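You operate a simulated robot arm through the tools that you are given. There is no shell and no other tool.

You run a simulated robot arm. Do the job below in one go: nothing can be reset, and whatever is moved stays where it is left.

TASK
Measure out the recipe card's colour and tip it into the coat tank.
Fine: cup under that bottle's spout, pump to the card's mark, 15 ml either way; empty the cup in, cup back on the mixing cart top, lid shut; leave the other bottle; the isolator stays off. Set down upright: clear measuring cup.

It is judged by the outcome, as a careful person would: the job done as asked, and still so three seconds after it is handed in. It fails if anything else is knocked over, pushed out of place, dropped, spilled or broken. A push-on lid holds only when it is set on centred and level and pressed home; a screw cap is set on level and turned clockwise until tight.

THE ROBOT
A 6-joint arm with a two-finger gripper, fixed in place. Base frame: the origin is on the floor under the middle of its stand, x ahead of it, y to its left, z up; the work surface is at about z = 0.68. Readings come in m, degrees, newtons and seconds.
It reaches about 1.572 m from its shoulder. Its first joint turns from -166.0 to 166.0 degrees. Payload 2.45 kg.
The tool frame sits at the grasp point between the pads (the TCP): z along the fingers, y along the line on which they close. The tips reach 0.02 m beyond it. The gripper opens to 0.14 m; its body begins 0.168 m behind the TCP.
Orientation is that of the tool frame in the base frame, as a unit quaternion [w, x, y, z]. With the fingers straight down and closing along the base's y, the tool's x points along the base's -x, its y along +y and its z along -z.

THE INTERFACE
- The arm moves only by the tool jog_arm. Its argument "increments" is a list of rows, each a list of 7 numbers: the shift along the base's x, y, z in m, then the turn, a rotation vector about the base's x, y, z in degrees, then the finger opening in m, from 0 to 0.14. In form: [[x, y, z, wx, wy, wz, jaw], ...]. A call has 1 to 20 rows; each row shifts and turns the commanded pose from where the row before left it. Rows are played at 5 a second. More than 0.05 m and 8.6 degrees between two rows, or a gripper value outside its range, and nothing of the call is played. Where a pose cannot be reached the arm comes as near as it can. A force on the tool above 90 N (or 10 N above the force at the start of the call, whichever is more), or a blocked arm, ends the call early, and 0.2 s more pass. The fingers move at their own pace (about 0.045 m/s each) and stop on an object; they squeeze with about 25 N. The grip force told is the motor's: it shows also when the fingers shut on nothing. Time passes only in rows, and 0.2 s behind the last, so rows that do not move let the fingers close. The reply holds the time, the measured pose of the TCP, the force on the tool along the base axes, the opening and the grip force, in the units named above and with some noise, with the torque about the TCP (base axes, N m) and any sound that the robot's microphone picked up, and new pictures: "show" is both (left out), scene, wrist or none.
- Cameras (640 x 400 px; columns grow to the right, rows downward): "scene" is fixed at [0.2199, 0.5022, 1.7537]; the picture's right is [-0.44, -0.90, 0.00], its down [-0.58, 0.29, -0.76] and it looks along [0.68, -0.33, -0.65] (base axes); focal length 214 px, centre (320, 200). "wrist" rides on the gripper at [0.078, 0.011, -0.209] in the tool frame; the picture's right is [-0.14, 0.99, 0.00], its down [-0.92, -0.13, -0.37] and it looks along [-0.37, -0.05, 0.93] (tool axes); focal length 280 px, centre (320, 200).
- locate(camera, pixels): for up to 12 pixels [column, row] of the newest picture of that camera ("zoom" is the newest enlarged one), the place [x, y, z] in the base frame of the surface seen there, good to about 0.003 m, but the place of the scene camera against the robot may be out by one fixed shift of up to 0.012 m in any direction. It takes no simulated time.
- close_up(camera, box): a new picture of the part [left, top, right, bottom] of that camera's present view, enlarged. It takes no simulated time.
- job_done(): hands the job in; it is judged then, once.

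Unless the task says otherwise, let go and move clear before handing in.

The tools are called after "Call:" as a command line: name --pt "numbers of a row" for each row, then --argument value for the rest, lists and objects as JSON in quotes. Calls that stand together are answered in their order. jog_arm: Moves the arm, as the interface text tells. Its arguments: {"type":"object","properties":{"increments":{"type":"array","items":{"type":"array","items":{"type":"number"}}},"show":{"type":"string","enum":["both","scene","wrist","none"]}},"required":["increments"]} The other tools are called the same way: locate (camera, pixels) gives the place of the surface under pixels of a picture; close_up (camera, box) takes an enlarged picture of a part of a camera's view; job_done () hands the job in.

At the start:

```text
t: 0.0
eef_pos: [0.5384, 0.1765, 1.5412]
tcp_rot: [0.0, 0.001, 1.0, 0.0]
contact_force: [-0.6, 0.4, 0.5]
moment: [0.02, 0.04, 0.01]
opening: 0.14
gripper_force: 0.1
```

scene: 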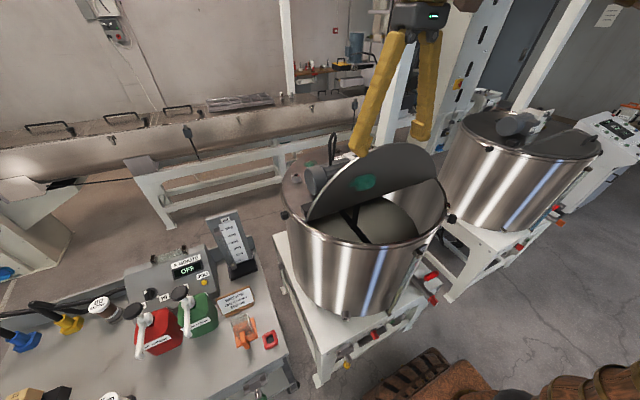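
wrist: 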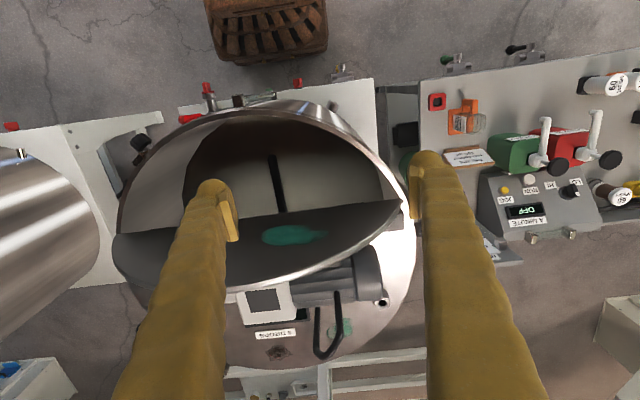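

The scene shows a cart with red and green pump bottles (about px 150,330 and 195,310), a recipe card (235,300), a cup-like item near (243,330), and a tank with a half lid open. I'll take enlarged views to read the card and identify the cup.

Call:
close_up --camera "scene" --box '[100, 200, 300, 400]'

Call:
close_up --camera "wrist" --box '[400, 50, 640, 280]'

Call:
close_up --camera "scene" --box '[260, 130, 480, 330]'

Call:
close_up --camera "scene" --box '[205, 280, 285, 355]'

Call:
close_up --camera "scene" --box '[120, 205, 270, 305]'

```text
2.00 times, centred on (200, 300) of scene
```

zoom: 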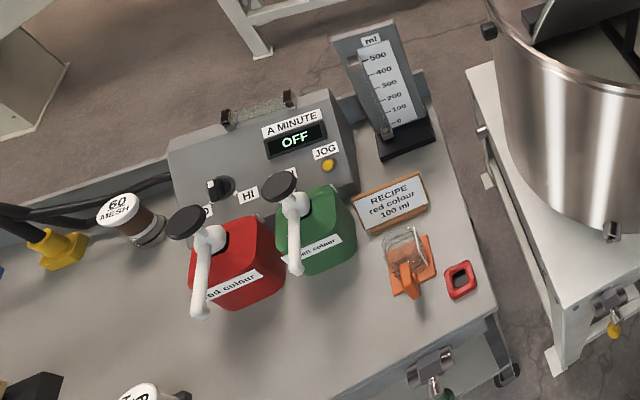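

```text
1.74 times, centred on (520, 165) of wrist
```

zoom: 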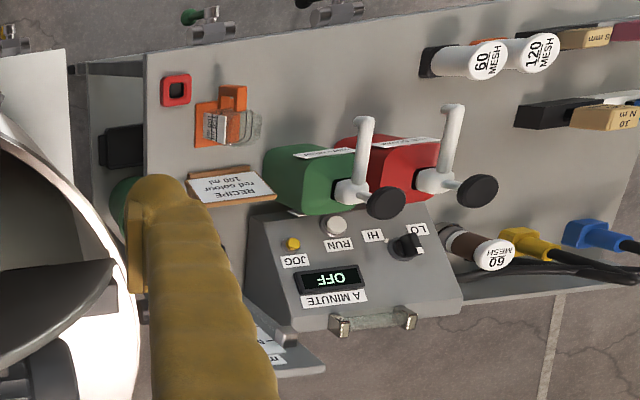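

```text
2.00 times, centred on (370, 230) of scene
```

zoom: 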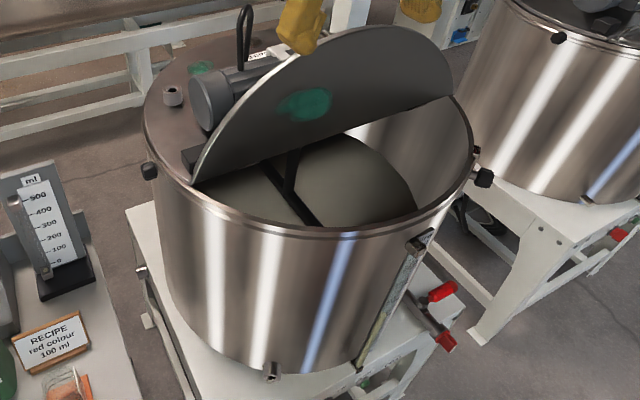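

```text
5.33 times, centred on (245, 318) of scene
```

zoom: 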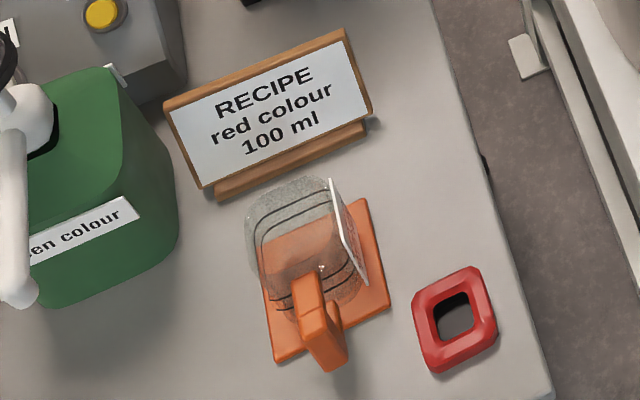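

```text
4.00 times, centred on (195, 255) of scene
```

zoom: 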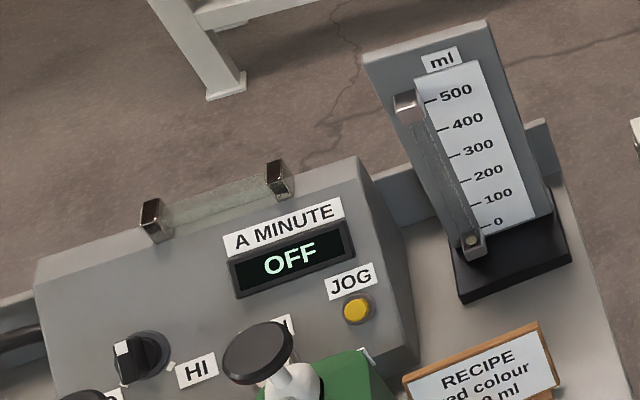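

The card reads "red colour 100 ml"; the cup appears as clear with an orange handle near (243,330), with a volume gauge at (232,245). I'll locate the key points in both cameras to map the layout.

Call:
locate --camera "scene" --pixels '[[137, 304], [180, 292], [137, 354], [187, 336], [155, 340], [200, 318], [243, 338], [245, 320], [269, 340], [236, 300], [235, 265], [230, 225]]'

Call:
locate --camera "wrist" --pixels '[[557, 166], [610, 159], [549, 118], [596, 112], [510, 150], [560, 148], [460, 120], [475, 108], [437, 101], [468, 157], [500, 240], [435, 260]]'

Call:
locate --camera "scene" --pixels '[[306, 217], [434, 150], [370, 165], [375, 185], [380, 225], [365, 245], [285, 190], [450, 215], [315, 180], [350, 270], [280, 260], [220, 370]]'

```text
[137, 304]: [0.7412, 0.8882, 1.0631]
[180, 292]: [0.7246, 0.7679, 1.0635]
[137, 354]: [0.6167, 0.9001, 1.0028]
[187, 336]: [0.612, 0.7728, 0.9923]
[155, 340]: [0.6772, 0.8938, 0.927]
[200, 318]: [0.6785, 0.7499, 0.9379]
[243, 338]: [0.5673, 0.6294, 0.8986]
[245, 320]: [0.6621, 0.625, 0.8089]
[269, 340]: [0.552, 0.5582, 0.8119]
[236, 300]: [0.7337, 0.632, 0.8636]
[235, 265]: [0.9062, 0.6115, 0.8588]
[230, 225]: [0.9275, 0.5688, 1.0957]
```

```text
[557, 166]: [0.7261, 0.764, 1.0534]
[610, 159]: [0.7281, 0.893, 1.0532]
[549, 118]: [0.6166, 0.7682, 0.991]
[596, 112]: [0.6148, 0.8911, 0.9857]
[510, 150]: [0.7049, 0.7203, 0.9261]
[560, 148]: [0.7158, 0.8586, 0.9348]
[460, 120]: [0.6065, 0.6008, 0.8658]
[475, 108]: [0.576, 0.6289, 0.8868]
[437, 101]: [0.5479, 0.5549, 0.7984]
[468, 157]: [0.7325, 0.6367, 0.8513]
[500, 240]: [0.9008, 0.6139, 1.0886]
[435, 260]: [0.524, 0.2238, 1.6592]
```

```text
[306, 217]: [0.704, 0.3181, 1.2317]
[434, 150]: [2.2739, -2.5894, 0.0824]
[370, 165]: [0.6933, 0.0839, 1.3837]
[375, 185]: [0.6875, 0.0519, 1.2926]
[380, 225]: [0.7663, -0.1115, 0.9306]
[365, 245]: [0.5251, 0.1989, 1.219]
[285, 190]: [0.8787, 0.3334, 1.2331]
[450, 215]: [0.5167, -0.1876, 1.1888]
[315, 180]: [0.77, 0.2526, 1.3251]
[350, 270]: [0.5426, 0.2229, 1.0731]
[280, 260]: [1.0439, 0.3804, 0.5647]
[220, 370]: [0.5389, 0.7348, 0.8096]
```

The card's red bottle has its head at about (0.73, 0.89, 1.053) and spout tip near (0.615, 0.89, 0.98); the scene camera seems about 0.010 high in z. I'll move above the cart to look closer at the cup and bottles.

Call:
jog_arm --pt "0 0.05 0 0 0 0 0.14" --pt "0 0.05 0 0 0 0 0.14" --pt "0 0.05 0 0 0 0 0.14" --pt "0 0.05 0 0 0 0 0.14" --pt "0 0.05 0 0 0 0 0.14" --pt "0 0.05 0 0 0 0 0.14" --pt "-0.01 0.04 -0.02 0 0 0 0.14" --pt "-0.01 0.04 -0.02 0 0 0 0.14" --pt "-0.01 0.04 -0.02 0 0 0 0.14" --pt "-0.01 0.03 -0.03 0 0 0 0.14" --pt "-0.01 0.03 -0.03 0 0 0 0.14" --pt "0 0 0 0 0 0 0.14"

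```text
t: 2.6
eef_pos: [0.4855, 0.6555, 1.4205]
tcp_rot: [0.0, 0.0, 1.0, 0.0]
contact_force: [-0.9, 0.2, -0.8]
moment: [0.02, -0.03, -0.01]
opening: 0.1401
gripper_force: 0.1
```

scene: 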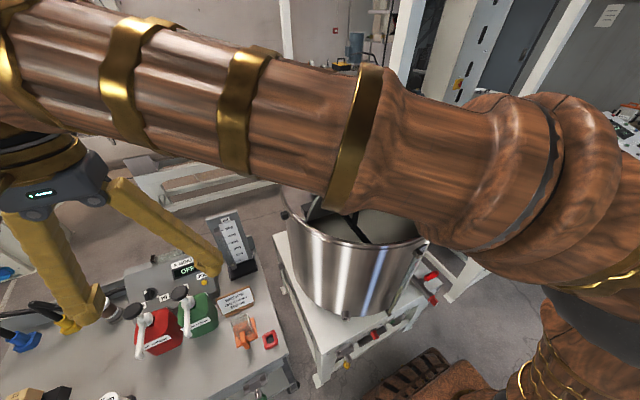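
wrist: 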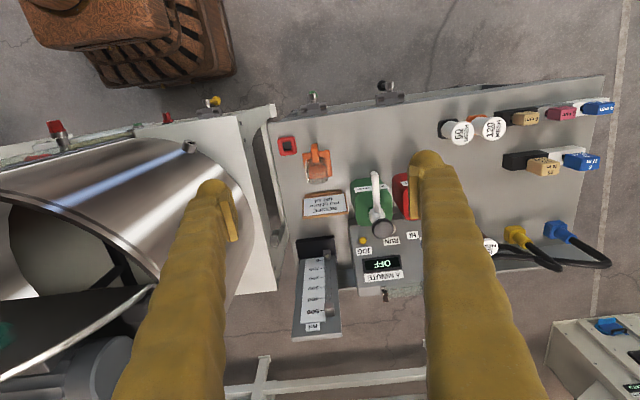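

Call:
close_up --camera "wrist" --box '[270, 120, 430, 220]'

Call:
close_up --camera "wrist" --box '[285, 130, 355, 200]'

Call:
locate --camera "wrist" --pixels '[[314, 152], [323, 148], [319, 180], [305, 172], [331, 168], [288, 146], [299, 178], [333, 180], [310, 145], [322, 165], [315, 170], [375, 183]]'

```text
4.00 times, centred on (350, 170) of wrist
```

zoom: 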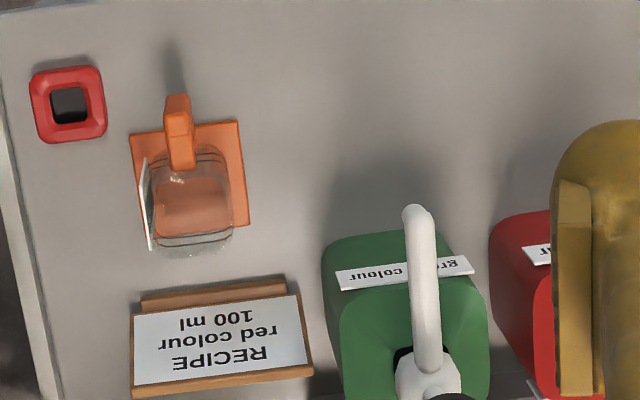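

```text
5.71 times, centred on (320, 165) of wrist
```

zoom: 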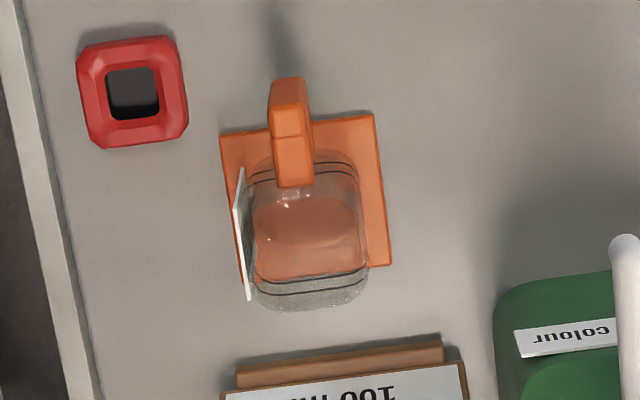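

```text
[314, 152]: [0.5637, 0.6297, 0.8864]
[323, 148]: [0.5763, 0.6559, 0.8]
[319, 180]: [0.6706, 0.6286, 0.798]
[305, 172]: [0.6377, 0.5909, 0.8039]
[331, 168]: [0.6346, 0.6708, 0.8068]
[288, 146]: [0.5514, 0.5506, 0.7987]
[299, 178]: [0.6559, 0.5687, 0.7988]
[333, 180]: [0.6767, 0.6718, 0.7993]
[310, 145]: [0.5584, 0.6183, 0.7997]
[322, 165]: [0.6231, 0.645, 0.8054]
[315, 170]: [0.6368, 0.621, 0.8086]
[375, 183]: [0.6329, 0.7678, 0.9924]
```

The cup is the clear beaker on an orange pad, its orange handle pointing toward −x (about 0.564, 0.63, 0.886), white label on its −y side. I'll tilt the wrist camera toward it to view it from the side.

Call:
jog_arm --pt "-0.01 0 -0.05 0 -7.5 0 0.14" --pt "-0.01 0 -0.05 0 -7.5 0 0.14" --pt "-0.01 0 -0.05 0 -7.5 0 0.14" --pt "-0.01 0 -0.05 0 -7.5 0 0.14" --pt "-0.01 -0.005 -0.05 0 -7.5 0 0.14" --pt "-0.01 -0.01 -0.05 0 -7.5 0 0.14" --pt "0 0 -0.03 0 0 0 0.14" --pt "0 0 0 0 0 0 0.14"

```text
refused: row 1 steps farther than a row can; nothing moved
```

The first row exceeded the 0.05 m combined step limit, so nothing moved; I'll resend with smaller steps.

Call:
jog_arm --pt "-0.01 0 -0.045 0 -7.5 0 0.14" --pt "-0.01 0 -0.045 0 -7.5 0 0.14" --pt "-0.01 0 -0.045 0 -7.5 0 0.14" --pt "-0.01 0 -0.045 0 -7.5 0 0.14" --pt "-0.01 -0.005 -0.045 0 -7.5 0 0.14" --pt "-0.01 -0.01 -0.045 0 -7.5 0 0.14" --pt "0 0 -0.04 0 0 0 0.14" --pt "0 0 -0.02 0 0 0 0.14"

```text
t: 4.0
eef_pos: [0.5449, 0.5691, 1.1443]
tcp_rot: [0.353, 0.079, 0.931, -0.045]
contact_force: [-1.7, 0.3, 0.3]
moment: [-0.08, -0.06, 0.02]
opening: 0.14
gripper_force: 0.1
stopped in row 6: the arm was blocked; the commanded pose is now the measured one
```

scene: 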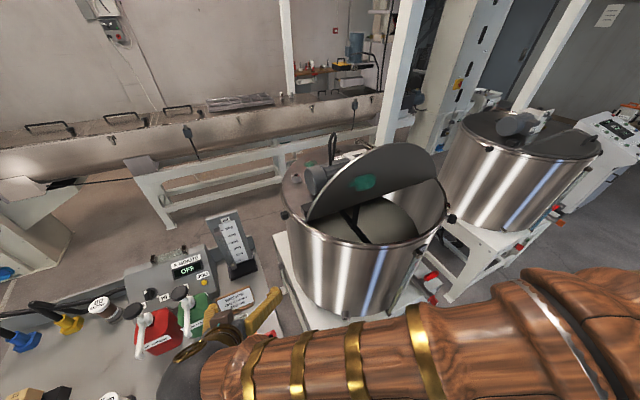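
wrist: 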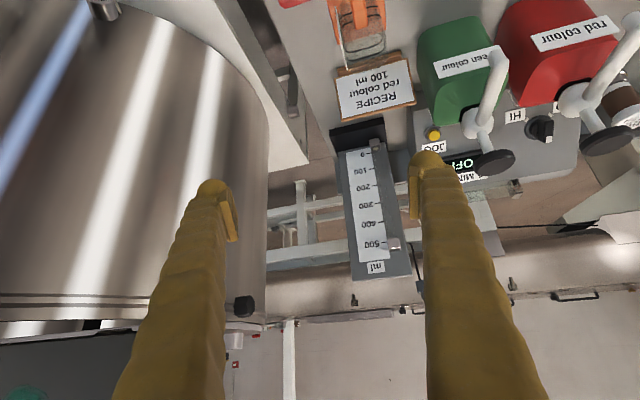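

The stop left the arm about 10° behind in base azimuth with no tool force, and the cup is at the top edge of the wrist view (363, 25). I'll gently retry the remaining swing to see whether something really blocks it.

Call:
jog_arm --pt "-0.034 0.03 0 0 0 3.4 0.14" --pt "-0.035 0.028 0 0 0 3.4 0.14" --pt "0 0 0 0 0 0 0.14"

```text
t: 5.0
eef_pos: [0.5329, 0.5881, 1.1238]
tcp_rot: [0.349, 0.062, 0.934, -0.05]
contact_force: [-0.5, -0.4, 0.8]
moment: [-0.01, -0.01, 0.01]
opening: 0.1399
gripper_force: 0.1
stopped in row 3: the arm was blocked; the commanded pose is now the measured one
```

scene: 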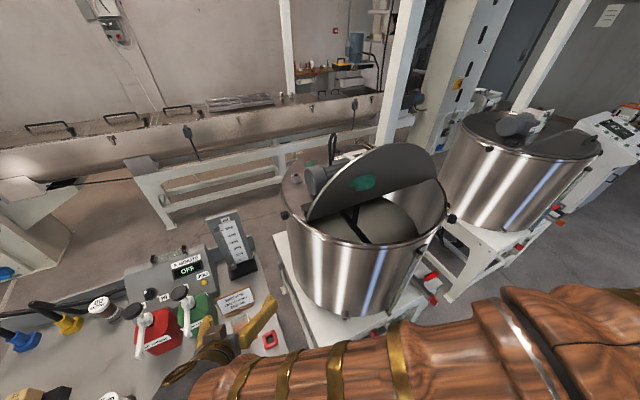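
wrist: 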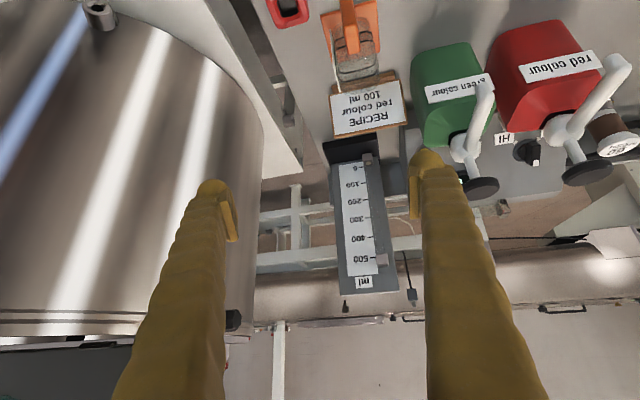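

The arm was again stopped short with no tool force, so I'll map where the arm's own links are by locating their pixels in the scene picture.

Call:
locate --camera "scene" --pixels '[[210, 380], [250, 375], [290, 365], [345, 360], [400, 350], [450, 345], [500, 330], [550, 320], [600, 310], [630, 330], [580, 370], [215, 350]]'

Call:
locate --camera "wrist" --pixels '[[348, 30], [355, 60], [100, 20], [140, 240], [230, 320], [300, 12], [370, 105], [475, 130], [478, 185], [560, 130], [587, 172], [613, 65]]'

```text
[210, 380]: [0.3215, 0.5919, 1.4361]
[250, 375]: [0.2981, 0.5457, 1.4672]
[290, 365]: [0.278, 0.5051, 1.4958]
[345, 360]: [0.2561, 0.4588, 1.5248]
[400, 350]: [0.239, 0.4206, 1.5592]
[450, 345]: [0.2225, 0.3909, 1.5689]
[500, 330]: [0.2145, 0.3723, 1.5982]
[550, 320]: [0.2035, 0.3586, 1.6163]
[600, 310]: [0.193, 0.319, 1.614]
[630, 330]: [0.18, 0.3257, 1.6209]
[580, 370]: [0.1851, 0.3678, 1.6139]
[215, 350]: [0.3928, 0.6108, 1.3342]
```

```text
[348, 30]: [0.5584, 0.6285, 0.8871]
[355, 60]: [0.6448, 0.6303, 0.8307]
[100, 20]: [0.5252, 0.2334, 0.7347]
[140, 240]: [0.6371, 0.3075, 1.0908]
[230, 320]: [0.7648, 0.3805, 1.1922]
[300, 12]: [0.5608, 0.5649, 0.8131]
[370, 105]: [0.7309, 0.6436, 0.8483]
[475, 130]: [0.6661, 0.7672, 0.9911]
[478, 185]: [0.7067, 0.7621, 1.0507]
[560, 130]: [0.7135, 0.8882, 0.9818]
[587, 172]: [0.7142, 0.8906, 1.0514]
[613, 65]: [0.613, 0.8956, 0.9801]
```

The forearm is high (z 1.43–1.6) and nothing visible touches it, so this looks like a joint/posture limit at that tilt. I'll return to tool-down and test reach from there.

Call:
jog_arm --pt "0 0 0.02 0.98 6.8 1.2 0.14" --pt "0 0 0.03 0.98 6.8 1.2 0.14" --pt "0 0 0.03 0.98 6.8 1.2 0.14" --pt "0 0 0.03 0.98 6.8 1.2 0.14" --pt "0 0 0.03 0.98 6.8 1.2 0.14" --pt "0 0 0.03 0.98 6.8 1.2 0.14" --pt "0 0 0 0 0 0 0.14"

```text
t: 6.6
eef_pos: [0.5252, 0.589, 1.3003]
tcp_rot: [0.003, -0.001, 1.0, 0.008]
contact_force: [-0.1, -0.4, 0.1]
moment: [-0.03, -0.01, 0.0]
opening: 0.1402
gripper_force: 0.0
```

scene: 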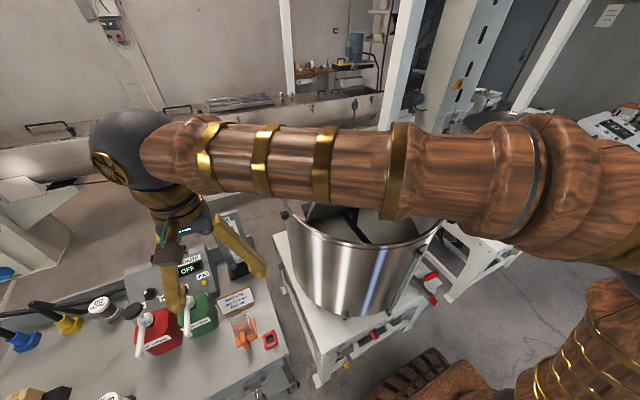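
wrist: 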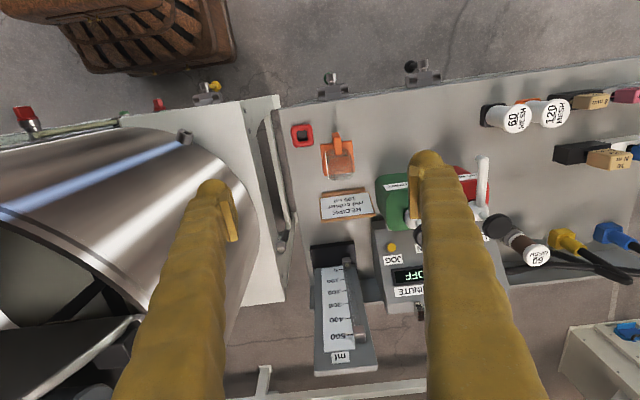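

The tool is now back to straight down, and the full arm is visible: wrist ball at (130,150), elbow at (580,200). I'll locate these to learn the arm's geometry.

Call:
locate --camera "scene" --pixels '[[120, 150], [160, 150], [300, 160], [450, 170], [520, 165], [600, 190], [600, 330], [560, 370], [185, 210], [190, 235], [150, 240], [245, 255]]'

Call:
close_up --camera "wrist" --box '[280, 110, 400, 230]'

```text
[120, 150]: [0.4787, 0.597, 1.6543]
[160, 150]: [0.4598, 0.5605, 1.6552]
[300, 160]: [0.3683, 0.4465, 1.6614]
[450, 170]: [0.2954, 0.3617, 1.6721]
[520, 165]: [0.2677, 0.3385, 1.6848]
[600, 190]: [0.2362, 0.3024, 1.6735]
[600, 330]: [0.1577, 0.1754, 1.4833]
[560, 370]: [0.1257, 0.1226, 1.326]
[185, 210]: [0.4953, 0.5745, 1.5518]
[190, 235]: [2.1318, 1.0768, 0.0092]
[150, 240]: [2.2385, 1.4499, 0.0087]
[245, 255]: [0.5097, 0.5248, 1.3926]
```

```text
3.33 times, centred on (340, 170) of wrist
```

zoom: 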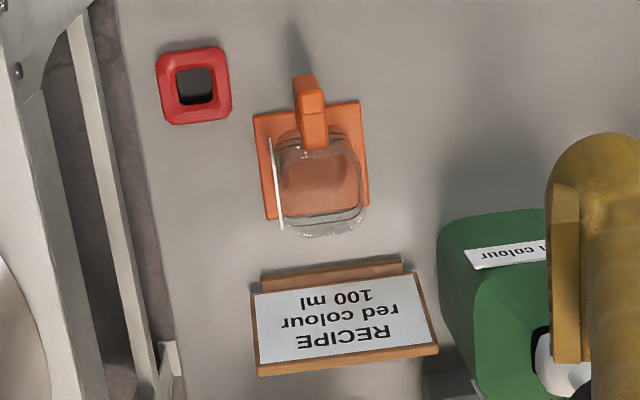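

The wrist pivot is about 0.34 m above the TCP; red ring, cup and card are clear in the zoom. I'll approach with a milder 25° tilt, lower and nearer the cup, to look at the handle.

Call:
jog_arm --pt "-0.02 0.01 -0.03 0 0 0 0.14" --pt "-0.015 0.01 -0.04 0 -5 0 0.14" --pt "-0.015 0.01 -0.04 0 -5 0 0.14" --pt "-0.015 0.01 -0.04 0 -5 0 0.14" --pt "0 0.01 -0.04 0 -5 0 0.14" --pt "0 0 -0.04 0 -5 0 0.14" --pt "0 0 -0.04 0 0 0 0.14" --pt "0 0 0 0 0 0 0.14"

```text
t: 8.4
eef_pos: [0.459, 0.6427, 1.0319]
tcp_rot: [0.219, -0.002, 0.976, 0.007]
contact_force: [0.6, 0.0, 0.3]
moment: [-0.01, 0.01, -0.02]
opening: 0.1396
gripper_force: 0.0
```

scene: 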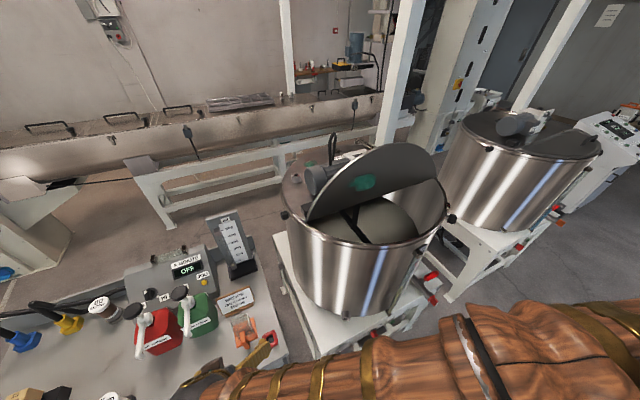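
wrist: 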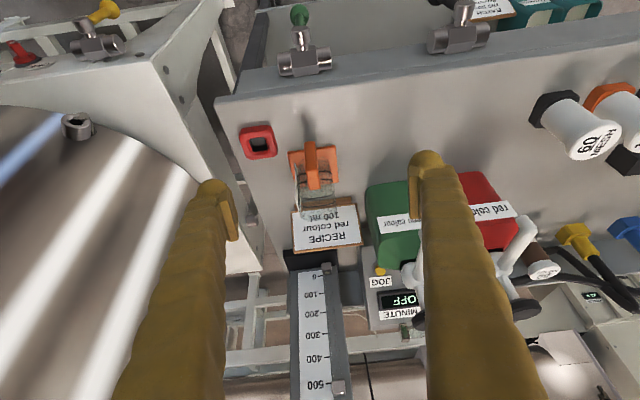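

The 25° tilt was reached. Cup handle shows at (318,165); zooming in for its shape and locating points.

Call:
close_up --camera "wrist" --box '[270, 120, 370, 240]'

Call:
locate --camera "wrist" --pixels '[[312, 148], [313, 180], [312, 165], [326, 182], [320, 155], [292, 155], [337, 155], [340, 188], [299, 190], [318, 195], [334, 170], [313, 187]]'

```text
3.33 times, centred on (320, 180) of wrist
```

zoom: 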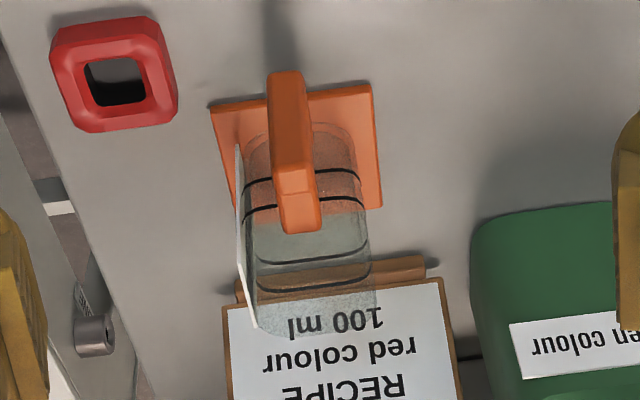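

```text
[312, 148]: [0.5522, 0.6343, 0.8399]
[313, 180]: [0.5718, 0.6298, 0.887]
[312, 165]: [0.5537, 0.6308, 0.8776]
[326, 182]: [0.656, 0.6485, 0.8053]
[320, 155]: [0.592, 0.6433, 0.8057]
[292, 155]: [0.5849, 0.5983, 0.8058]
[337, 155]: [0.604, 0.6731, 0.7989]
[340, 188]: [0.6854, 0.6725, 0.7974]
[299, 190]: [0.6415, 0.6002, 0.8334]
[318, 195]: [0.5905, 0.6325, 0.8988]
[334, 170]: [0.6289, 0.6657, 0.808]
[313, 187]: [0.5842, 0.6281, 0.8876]
```

The handle is a hooked bar at about x 0.552–0.572, z 0.83–0.888, with the cup spanning x≈0.59–0.67 and a scale plate on its −y side. I'll rise and look from the −y side to read the scale before grasping.

Call:
jog_arm --pt "0 0 0.045 0 5 0 0.14" --pt "0 0 0.045 0 5 0 0.14" --pt "0 0 0.045 0 5 0 0.14" --pt "0.01 -0.02 0.04 0 5 0 0.14" --pt "0.02 -0.03 0.03 0 5 0 0.14" --pt "0.02 -0.03 0.03 0 0 8 0.14" --pt "0.02 -0.03 0.02 0 0 8 0.14" --pt "0.02 -0.04 0 0 0 8 0.14" --pt "0.02 -0.04 0 0 0 8 0.14" --pt "0.01 -0.03 0 0 0 8 0.14" --pt "0 0 0 0 0 8 0.14" --pt "0 0 0 0 0 8 0.14" --pt "0 0 0 0 0 8 0.14" --pt "0 0 0 0 0 8 0.14" --pt "0 0 0 0 0 8 0.14" --pt "0 0 0 0 0 0 0.14"

```text
t: 11.8
eef_pos: [0.5789, 0.4222, 1.284]
tcp_rot: [-0.003, -0.644, 0.765, 0.007]
contact_force: [-0.4, -0.4, -0.5]
moment: [0.03, -0.02, 0.0]
opening: 0.14
gripper_force: 0.1
```

scene: 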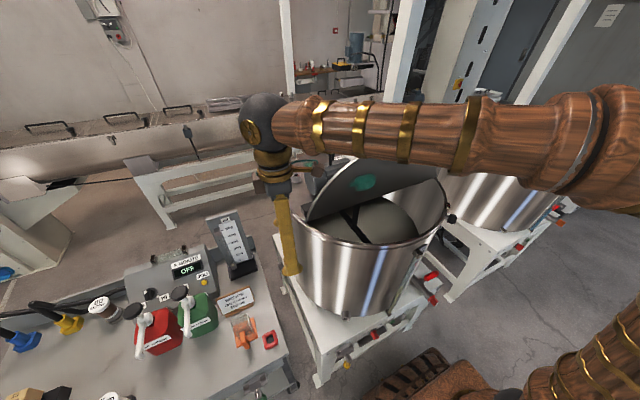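
wrist: 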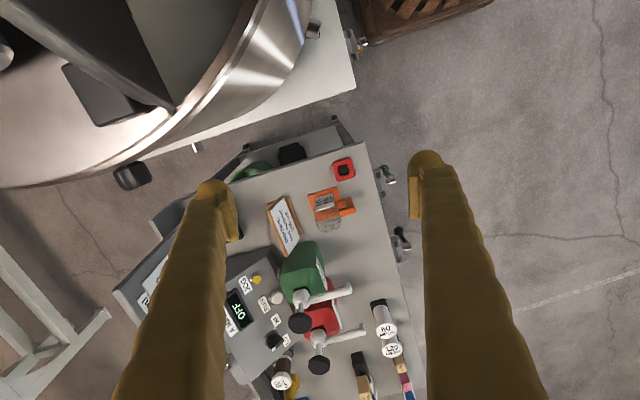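

The yawed view now shows the cup at (325,205) from the −y side; zooming to read its scale plate.

Call:
close_up --camera "wrist" --box '[295, 180, 365, 240]'

Call:
close_up --camera "wrist" --box '[230, 230, 370, 390]'

Call:
close_up --camera "wrist" --box '[220, 130, 360, 260]'

Call:
locate --camera "wrist" --pixels '[[322, 200], [345, 206], [338, 210], [343, 168], [302, 320], [319, 365], [348, 291], [360, 333], [310, 270], [330, 315], [312, 192], [330, 230]]'

```text
6.67 times, centred on (330, 210) of wrist
```

zoom: 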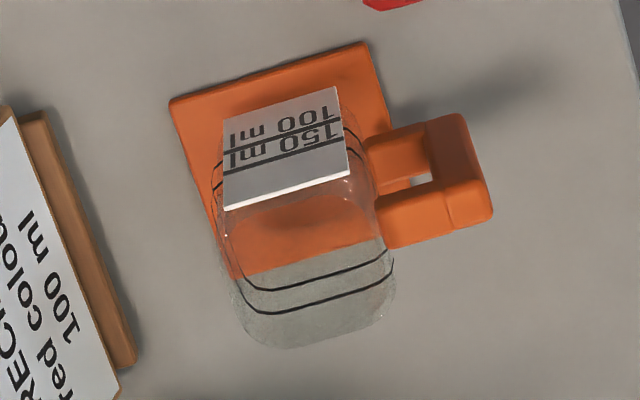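

```text
2.50 times, centred on (300, 310) of wrist
```

zoom: 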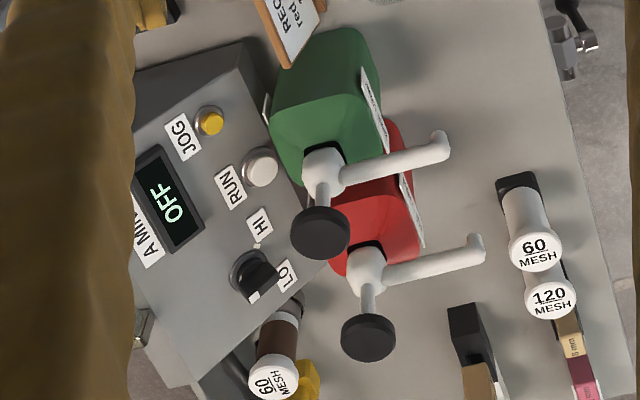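

```text
3.08 times, centred on (290, 195) of wrist
```

zoom: 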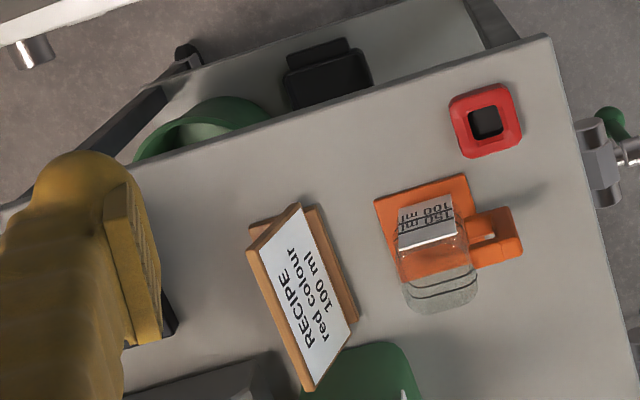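

```text
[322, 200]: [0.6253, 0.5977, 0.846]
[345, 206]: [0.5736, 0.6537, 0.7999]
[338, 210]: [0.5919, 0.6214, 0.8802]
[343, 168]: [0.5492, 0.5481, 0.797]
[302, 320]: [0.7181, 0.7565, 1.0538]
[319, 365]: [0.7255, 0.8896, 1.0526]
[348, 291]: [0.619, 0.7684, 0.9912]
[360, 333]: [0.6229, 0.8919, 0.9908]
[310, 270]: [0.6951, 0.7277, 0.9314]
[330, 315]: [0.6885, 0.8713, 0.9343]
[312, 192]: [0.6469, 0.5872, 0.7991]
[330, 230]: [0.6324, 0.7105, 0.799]
```

The plate shows 100 ml (lower line) and 150 ml marks, and the handle is a closed C-loop with its vertical bar near x≈0.56. Next I'll rise and look at the tank opening and lid before touching anything.

Call:
jog_arm --pt "0 0 0.045 0 0 -8 0.14" --pt "0 0 0.045 0 0 -8 0.14" --pt "0 0 0.045 0 0 -8 0.14" --pt "0 0 0.045 0 0 -8 0.14" --pt "0 0 0.045 0 0 -8 0.14" --pt "0 0 0.045 0 0 -8 0.14" --pt "-0.018 -0.043 0.01 0 0 -8 0.14" --pt "-0.018 -0.043 0.01 0 0 -8 0.14" --pt "-0.018 -0.043 0.01 0 0 -8 0.14" --pt "-0.018 -0.043 0.01 0 0 -8 0.14" --pt "-0.018 -0.043 0 0 0 0 0.14" --pt "-0.018 -0.043 0 0 0 0 0.14" --pt "-0.018 -0.043 0 0 0 0 0.14" --pt "0 0 0 0 0 0 0.14"

```text
t: 14.8
eef_pos: [0.4535, 0.1203, 1.5949]
tcp_rot: [0.003, -0.001, 1.0, 0.007]
contact_force: [1.1, 0.0, 0.1]
moment: [-0.02, -0.03, 0.01]
opening: 0.1401
gripper_force: 0.0
```

scene: 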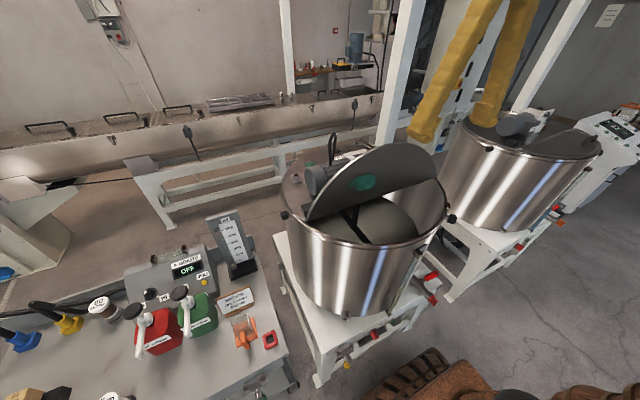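
wrist: 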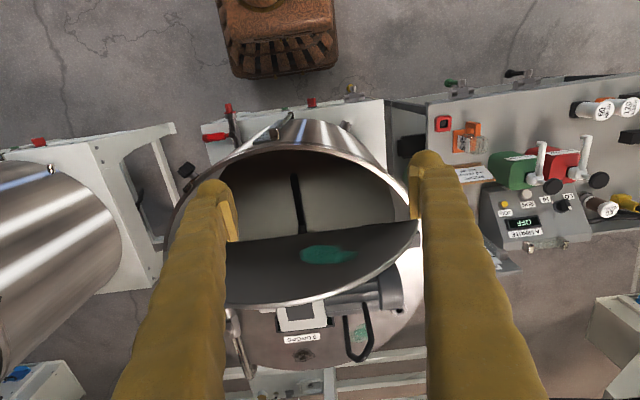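

Call:
close_up --camera "wrist" --box '[160, 110, 440, 390]'

Call:
close_up --camera "wrist" --box '[220, 270, 420, 390]'

Call:
locate --camera "wrist" --pixels '[[301, 120], [300, 146], [172, 210], [409, 205], [300, 260], [418, 232], [300, 303], [240, 300], [330, 252], [290, 236], [350, 235], [297, 200]]'

Call:
locate --camera "wrist" --pixels '[[390, 285], [300, 315], [358, 340], [362, 357], [303, 355], [250, 335], [350, 325], [340, 292], [400, 255], [260, 180], [380, 180], [300, 225]]'

```text
1.43 times, centred on (300, 250) of wrist
```

zoom: 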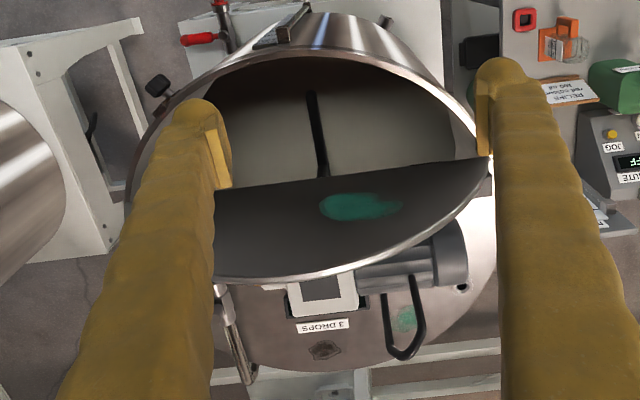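

```text
3.20 times, centred on (320, 330) of wrist
```

zoom: 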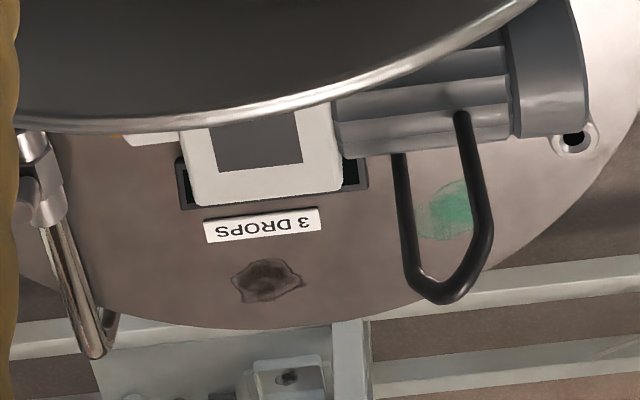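

```text
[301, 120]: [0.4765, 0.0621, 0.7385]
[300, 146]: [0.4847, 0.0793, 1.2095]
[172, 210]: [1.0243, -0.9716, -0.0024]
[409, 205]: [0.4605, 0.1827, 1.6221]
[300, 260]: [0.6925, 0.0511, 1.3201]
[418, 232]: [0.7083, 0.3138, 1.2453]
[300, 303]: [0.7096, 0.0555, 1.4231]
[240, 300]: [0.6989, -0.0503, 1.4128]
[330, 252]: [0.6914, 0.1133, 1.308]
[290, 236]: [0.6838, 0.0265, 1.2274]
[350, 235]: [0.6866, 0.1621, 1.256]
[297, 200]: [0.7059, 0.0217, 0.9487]
```

```text
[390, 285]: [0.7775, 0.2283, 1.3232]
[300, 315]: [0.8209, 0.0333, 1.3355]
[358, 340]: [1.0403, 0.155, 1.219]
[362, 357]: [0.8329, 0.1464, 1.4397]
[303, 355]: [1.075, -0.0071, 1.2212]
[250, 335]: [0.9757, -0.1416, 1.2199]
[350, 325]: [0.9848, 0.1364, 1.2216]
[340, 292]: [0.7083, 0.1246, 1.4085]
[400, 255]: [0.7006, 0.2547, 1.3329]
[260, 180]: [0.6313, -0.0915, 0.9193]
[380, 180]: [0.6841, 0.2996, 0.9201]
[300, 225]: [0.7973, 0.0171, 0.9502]
```

The lid stands nearly upright on a hinge at x≈0.684, z≈1.22, with its top edge at about (0.71, 0.055, 1.42); the opening runs from x≈0.485 to 0.684. Before touching the cup I'll dry-run the pouring rotation up high with the empty gripper to confirm the wrist can reach it.

Call:
jog_arm --pt "0.005 0 -0.01 0 0 -7.5 0.14" --pt "0.005 0 -0.01 0 0 -7.5 0.14" --pt "0.004 0 -0.01 7.59 -2.03 0 0.14" --pt "0.004 0 -0.01 7.59 -2.03 0 0.14" --pt "0.004 0 -0.01 7.59 -2.03 0 0.14" --pt "0.004 0 -0.01 7.59 -2.03 0 0.14" --pt "0.004 0 -0.01 7.59 -2.03 0 0.14" --pt "0.004 0 -0.01 7.59 -2.03 0 0.14" --pt "0.004 0 -0.01 7.59 -2.03 0 0.14" --pt "0.004 0 -0.01 7.59 -2.03 0 0.14" --pt "0 0 0 0 0 0 0.14"

```text
t: 17.2
eef_pos: [0.5089, 0.1177, 1.4834]
tcp_rot: [0.056, 0.117, 0.84, 0.526]
contact_force: [0.0, 0.0, 0.1]
moment: [0.01, -0.01, -0.01]
opening: 0.14
gripper_force: 0.1
```

scene: 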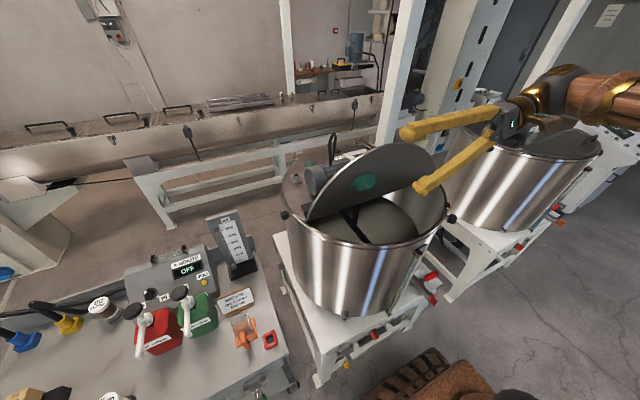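
wrist: 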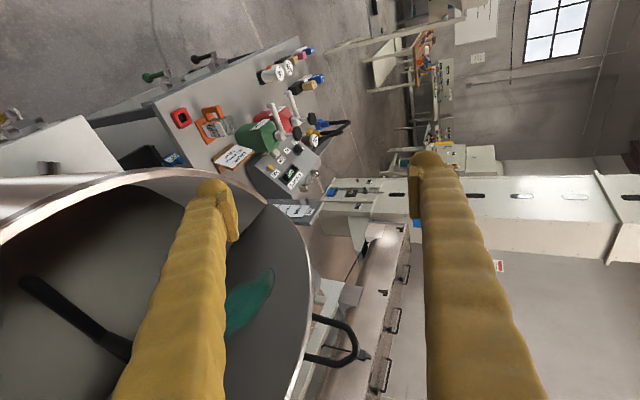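

Tilted to about 64° with no trouble; the fingers point toward +y over the tank. I'll continue the dry run up to about 115°.

Call:
jog_arm --pt "0 0 0 7.59 -2.03 0 0.14" --pt "0 0 0 7.59 -2.03 0 0.14" --pt "0 0 0 7.59 -2.03 0 0.14" --pt "0 0 0 7.59 -2.03 0 0.14" --pt "0 0 0 7.59 -2.03 0 0.14" --pt "0 0 0 7.59 -2.03 0 0.14" --pt "0 0 0 0 0 0 0.14"

```text
t: 18.8
eef_pos: [0.4961, 0.1225, 1.495]
tcp_rot: [0.11, 0.076, 0.561, 0.817]
contact_force: [0.1, 0.8, 0.3]
moment: [-0.01, -0.01, -0.03]
opening: 0.14
gripper_force: 0.1
```

scene: 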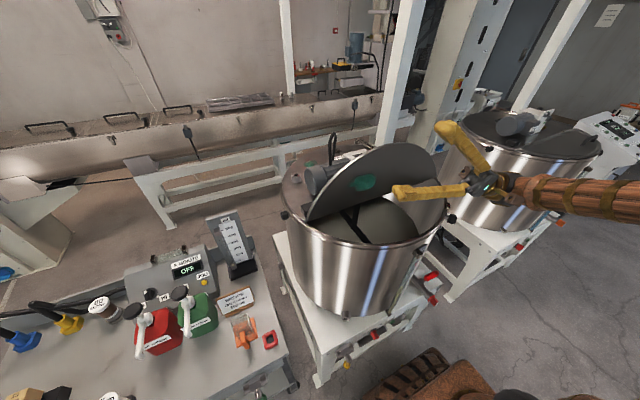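
wrist: 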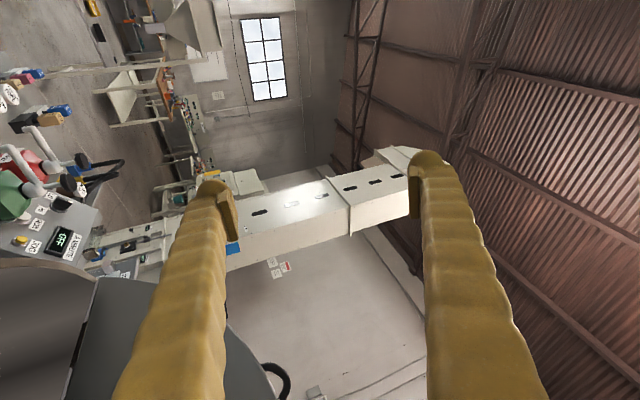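

The dry run reached a ~110° tilt exactly as commanded (TCP 0.496, 0.1225, 1.495). I'll also check that the same pose is reachable lower, at the intended pouring height.

Call:
jog_arm --pt "0 0 -0.04 0 0 0 0.14" --pt "0 0 -0.04 0 0 0 0.14" --pt "0 0 -0.04 0 0 0 0.14" --pt "0 0 0 0 0 0 0.14" --show "scene"

```text
t: 19.8
eef_pos: [0.4911, 0.1244, 1.3746]
tcp_rot: [0.111, 0.076, 0.563, 0.815]
contact_force: [-0.8, -0.4, -0.3]
moment: [-0.04, 0.01, 0.0]
opening: 0.1398
gripper_force: 0.1
```

scene: 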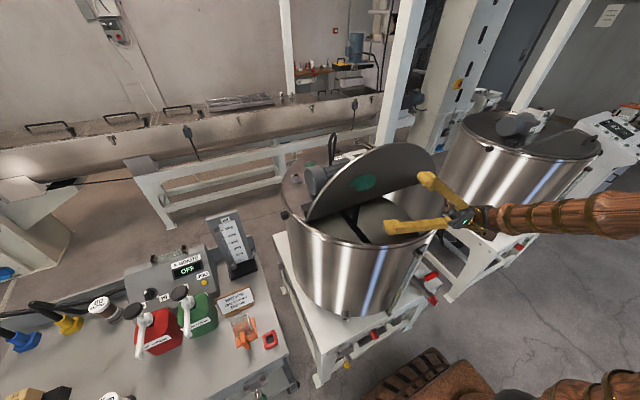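

The low pour pose is reachable too (0.491, 0.124, 1.375). Now I'll reverse the motion back to tool-down and head for the cup.

Call:
jog_arm --pt "0 0 0.04 -7.59 2.03 0 0.14" --pt "0 0 0.04 -7.59 2.03 0 0.14" --pt "0 0 0.04 -7.59 2.03 0 0.14" --pt "0 0 0.02 -7.59 2.03 0 0.14" --pt "0 0 0.02 -7.59 2.03 0 0.14" --pt "0 0 0 -7.59 2.03 0 0.14" --pt "0 0 0 -7.59 2.03 0 0.14" --pt "0 0 0 -7.59 2.03 0 0.14" --pt "0 0 0 -7.59 2.03 0 0.14" --pt "0 0 0 -7.59 2.03 0 0.14" --pt "0 0 0 -7.59 2.03 0 0.14" --pt "0 0 0 -7.59 2.03 0 0.14" --pt "0 0 0 -7.59 2.03 0 0.14" --pt "0 0 0 -7.59 2.03 0 0.14" --pt "0 0 0 0 0 7.5 0.14" --pt "0 0 0 0 0 7.5 0.14" --pt "0 0 0 0 0 0 0.14" --show "none"

```text
t: 23.4
eef_pos: [0.496, 0.1207, 1.5358]
tcp_rot: [0.003, -0.002, 1.0, 0.007]
contact_force: [-0.2, -0.2, 0.1]
moment: [0.01, 0.01, 0.02]
opening: 0.1399
gripper_force: 0.0
```

Tool-down again at (0.496, 0.121, 1.536). I'll travel to above the cup handle and narrow the jaw, then check the alignment in the wrist view.

Call:
jog_arm --pt "0.005 0.048 0 0 0 0 0.08" --pt "0.005 0.048 0 0 0 0 0.08" --pt "0.005 0.048 0 0 0 0 0.08" --pt "0.005 0.048 0 0 0 0 0.08" --pt "0.005 0.048 0 0 0 0 0.08" --pt "0.005 0.048 0 0 0 0 0.08" --pt "0.005 0.048 0 0 0 0 0.08" --pt "0.005 0.048 0 0 0 0 0.08" --pt "0.005 0.045 -0.02 0 0 0 0.08" --pt "0.005 0.045 -0.02 0 0 0 0.07" --pt "0.005 0.035 -0.035 0 0 0 0.07" --pt "0.005 0 -0.05 0 0 0 0.07" --pt "0.004 0 -0.049 0 0 0 0.07" --pt "0 0 -0.05 0 0 0 0.07" --pt "0 0 -0.05 0 0 0 0.07" --pt "0 0 -0.05 0 0 0 0.07" --pt "0 0 -0.05 0 0 0 0.07" --pt "0 0 -0.05 0 0 0 0.07" --pt "0 0 -0.05 0 0 0 0.07" --pt "0 0 0 0 0 0 0.07"

```text
refused: row 12 steps farther than a row can; nothing moved
```

Row 12 slightly exceeded the step limit; resending with that corrected.

Call:
jog_arm --pt "0.005 0.048 0 0 0 0 0.08" --pt "0.005 0.048 0 0 0 0 0.08" --pt "0.005 0.048 0 0 0 0 0.08" --pt "0.005 0.048 0 0 0 0 0.08" --pt "0.005 0.048 0 0 0 0 0.08" --pt "0.005 0.048 0 0 0 0 0.08" --pt "0.005 0.048 0 0 0 0 0.08" --pt "0.005 0.048 0 0 0 0 0.08" --pt "0.005 0.045 -0.015 0 0 0 0.08" --pt "0.005 0.045 -0.015 0 0 0 0.07" --pt "0.005 0.035 -0.03 0 0 0 0.07" --pt "0.005 0 -0.048 0 0 0 0.07" --pt "0.004 0 -0.048 0 0 0 0.07" --pt "0 0 -0.048 0 0 0 0.07" --pt "0 0 -0.048 0 0 0 0.07" --pt "0 0 -0.048 0 0 0 0.07" --pt "0 0 -0.048 0 0 0 0.07" --pt "0 0 -0.048 0 0 0 0.07" --pt "0 0 -0.048 0 0 0 0.07" --pt "0 0 0 0 0 0 0.07"

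```text
t: 27.6
eef_pos: [0.5652, 0.63, 1.0943]
tcp_rot: [0.003, -0.001, 1.0, 0.007]
contact_force: [0.7, -0.3, 0.4]
moment: [0.03, -0.01, -0.02]
opening: 0.0696
gripper_force: 0.0
```

scene: 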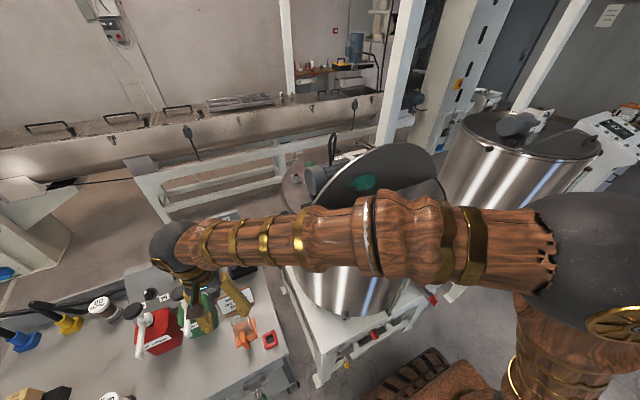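
wrist: 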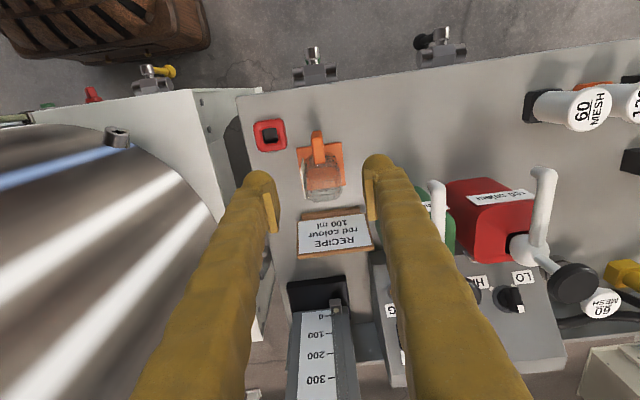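

The jaw straddles the handle's line; zooming to fix the handle's exact position.

Call:
close_up --camera "wrist" --box '[280, 115, 370, 205]'

Call:
locate --camera "wrist" --pixels '[[318, 135], [319, 143], [320, 150], [321, 157], [322, 164], [312, 143], [326, 143], [314, 158], [328, 158], [323, 172], [265, 215], [372, 200]]'

```text
4.44 times, centred on (325, 160) of wrist
```

zoom: 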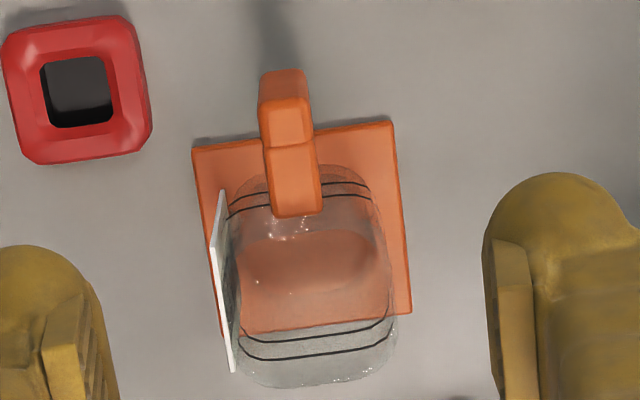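

```text
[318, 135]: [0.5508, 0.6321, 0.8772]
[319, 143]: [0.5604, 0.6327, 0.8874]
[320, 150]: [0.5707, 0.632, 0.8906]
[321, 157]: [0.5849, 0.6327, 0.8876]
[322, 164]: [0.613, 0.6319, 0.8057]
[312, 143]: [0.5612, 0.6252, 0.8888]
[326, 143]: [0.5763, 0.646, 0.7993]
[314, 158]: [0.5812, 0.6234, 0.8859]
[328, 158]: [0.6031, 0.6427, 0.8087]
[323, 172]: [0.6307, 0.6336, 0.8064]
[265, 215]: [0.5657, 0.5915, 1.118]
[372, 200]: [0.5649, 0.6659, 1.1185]
```

Handle bar centre is at about (0.56, 0.631), top z≈0.888, about 18 mm thick. I'll descend straight down to TCP z≈0.862 with the jaw open at 0.07.

Call:
jog_arm --pt "-0.001 0 -0.045 0 0 0 0.07" --pt "-0.001 0 -0.045 0 0 0 0.07" --pt "-0.001 0 -0.045 0 0 0 0.07" --pt "0 0 -0.045 0 0 0 0.07" --pt "0 0 -0.03 0 0 0 0.07" --pt "0 0 -0.021 0 0 0 0.07" --pt "0 0 0 0 0 0 0.07"

```text
t: 29.2
eef_pos: [0.5558, 0.6313, 0.8627]
tcp_rot: [0.003, -0.001, 1.0, 0.006]
contact_force: [-0.3, -0.6, 0.2]
moment: [-0.03, 0.02, -0.02]
opening: 0.0699
gripper_force: 0.1
```

scene: 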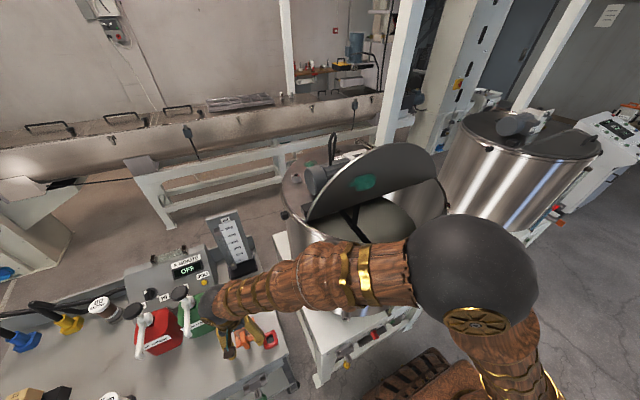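
wrist: 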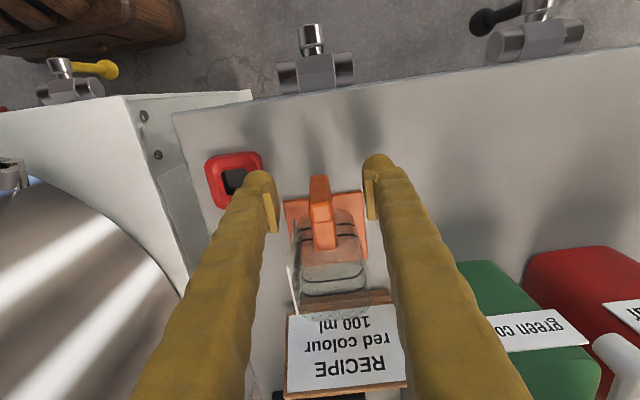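

The fingers straddle the handle; TCP projects to about (320,195). Checking the handle's exact span at this range before closing.

Call:
close_up --camera "wrist" --box '[260, 150, 400, 300]'

Call:
locate --camera "wrist" --pixels '[[318, 178], [319, 185], [320, 195], [321, 205], [322, 215], [323, 225], [324, 235], [325, 243], [310, 205], [333, 205], [270, 205], [372, 195]]'

```text
2.67 times, centred on (330, 225) of wrist
```

zoom: 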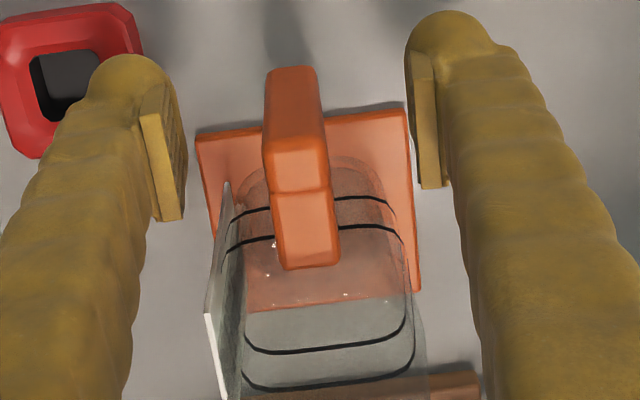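

```text
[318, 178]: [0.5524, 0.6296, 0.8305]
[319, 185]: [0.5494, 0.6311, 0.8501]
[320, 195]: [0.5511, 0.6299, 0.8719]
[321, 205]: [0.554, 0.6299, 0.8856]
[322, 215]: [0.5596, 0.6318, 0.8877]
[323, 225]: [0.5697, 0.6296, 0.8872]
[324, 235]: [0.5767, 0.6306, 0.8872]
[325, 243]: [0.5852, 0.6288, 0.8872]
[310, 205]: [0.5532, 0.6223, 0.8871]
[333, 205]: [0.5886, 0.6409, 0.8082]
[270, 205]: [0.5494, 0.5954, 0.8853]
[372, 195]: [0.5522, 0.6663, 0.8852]
```

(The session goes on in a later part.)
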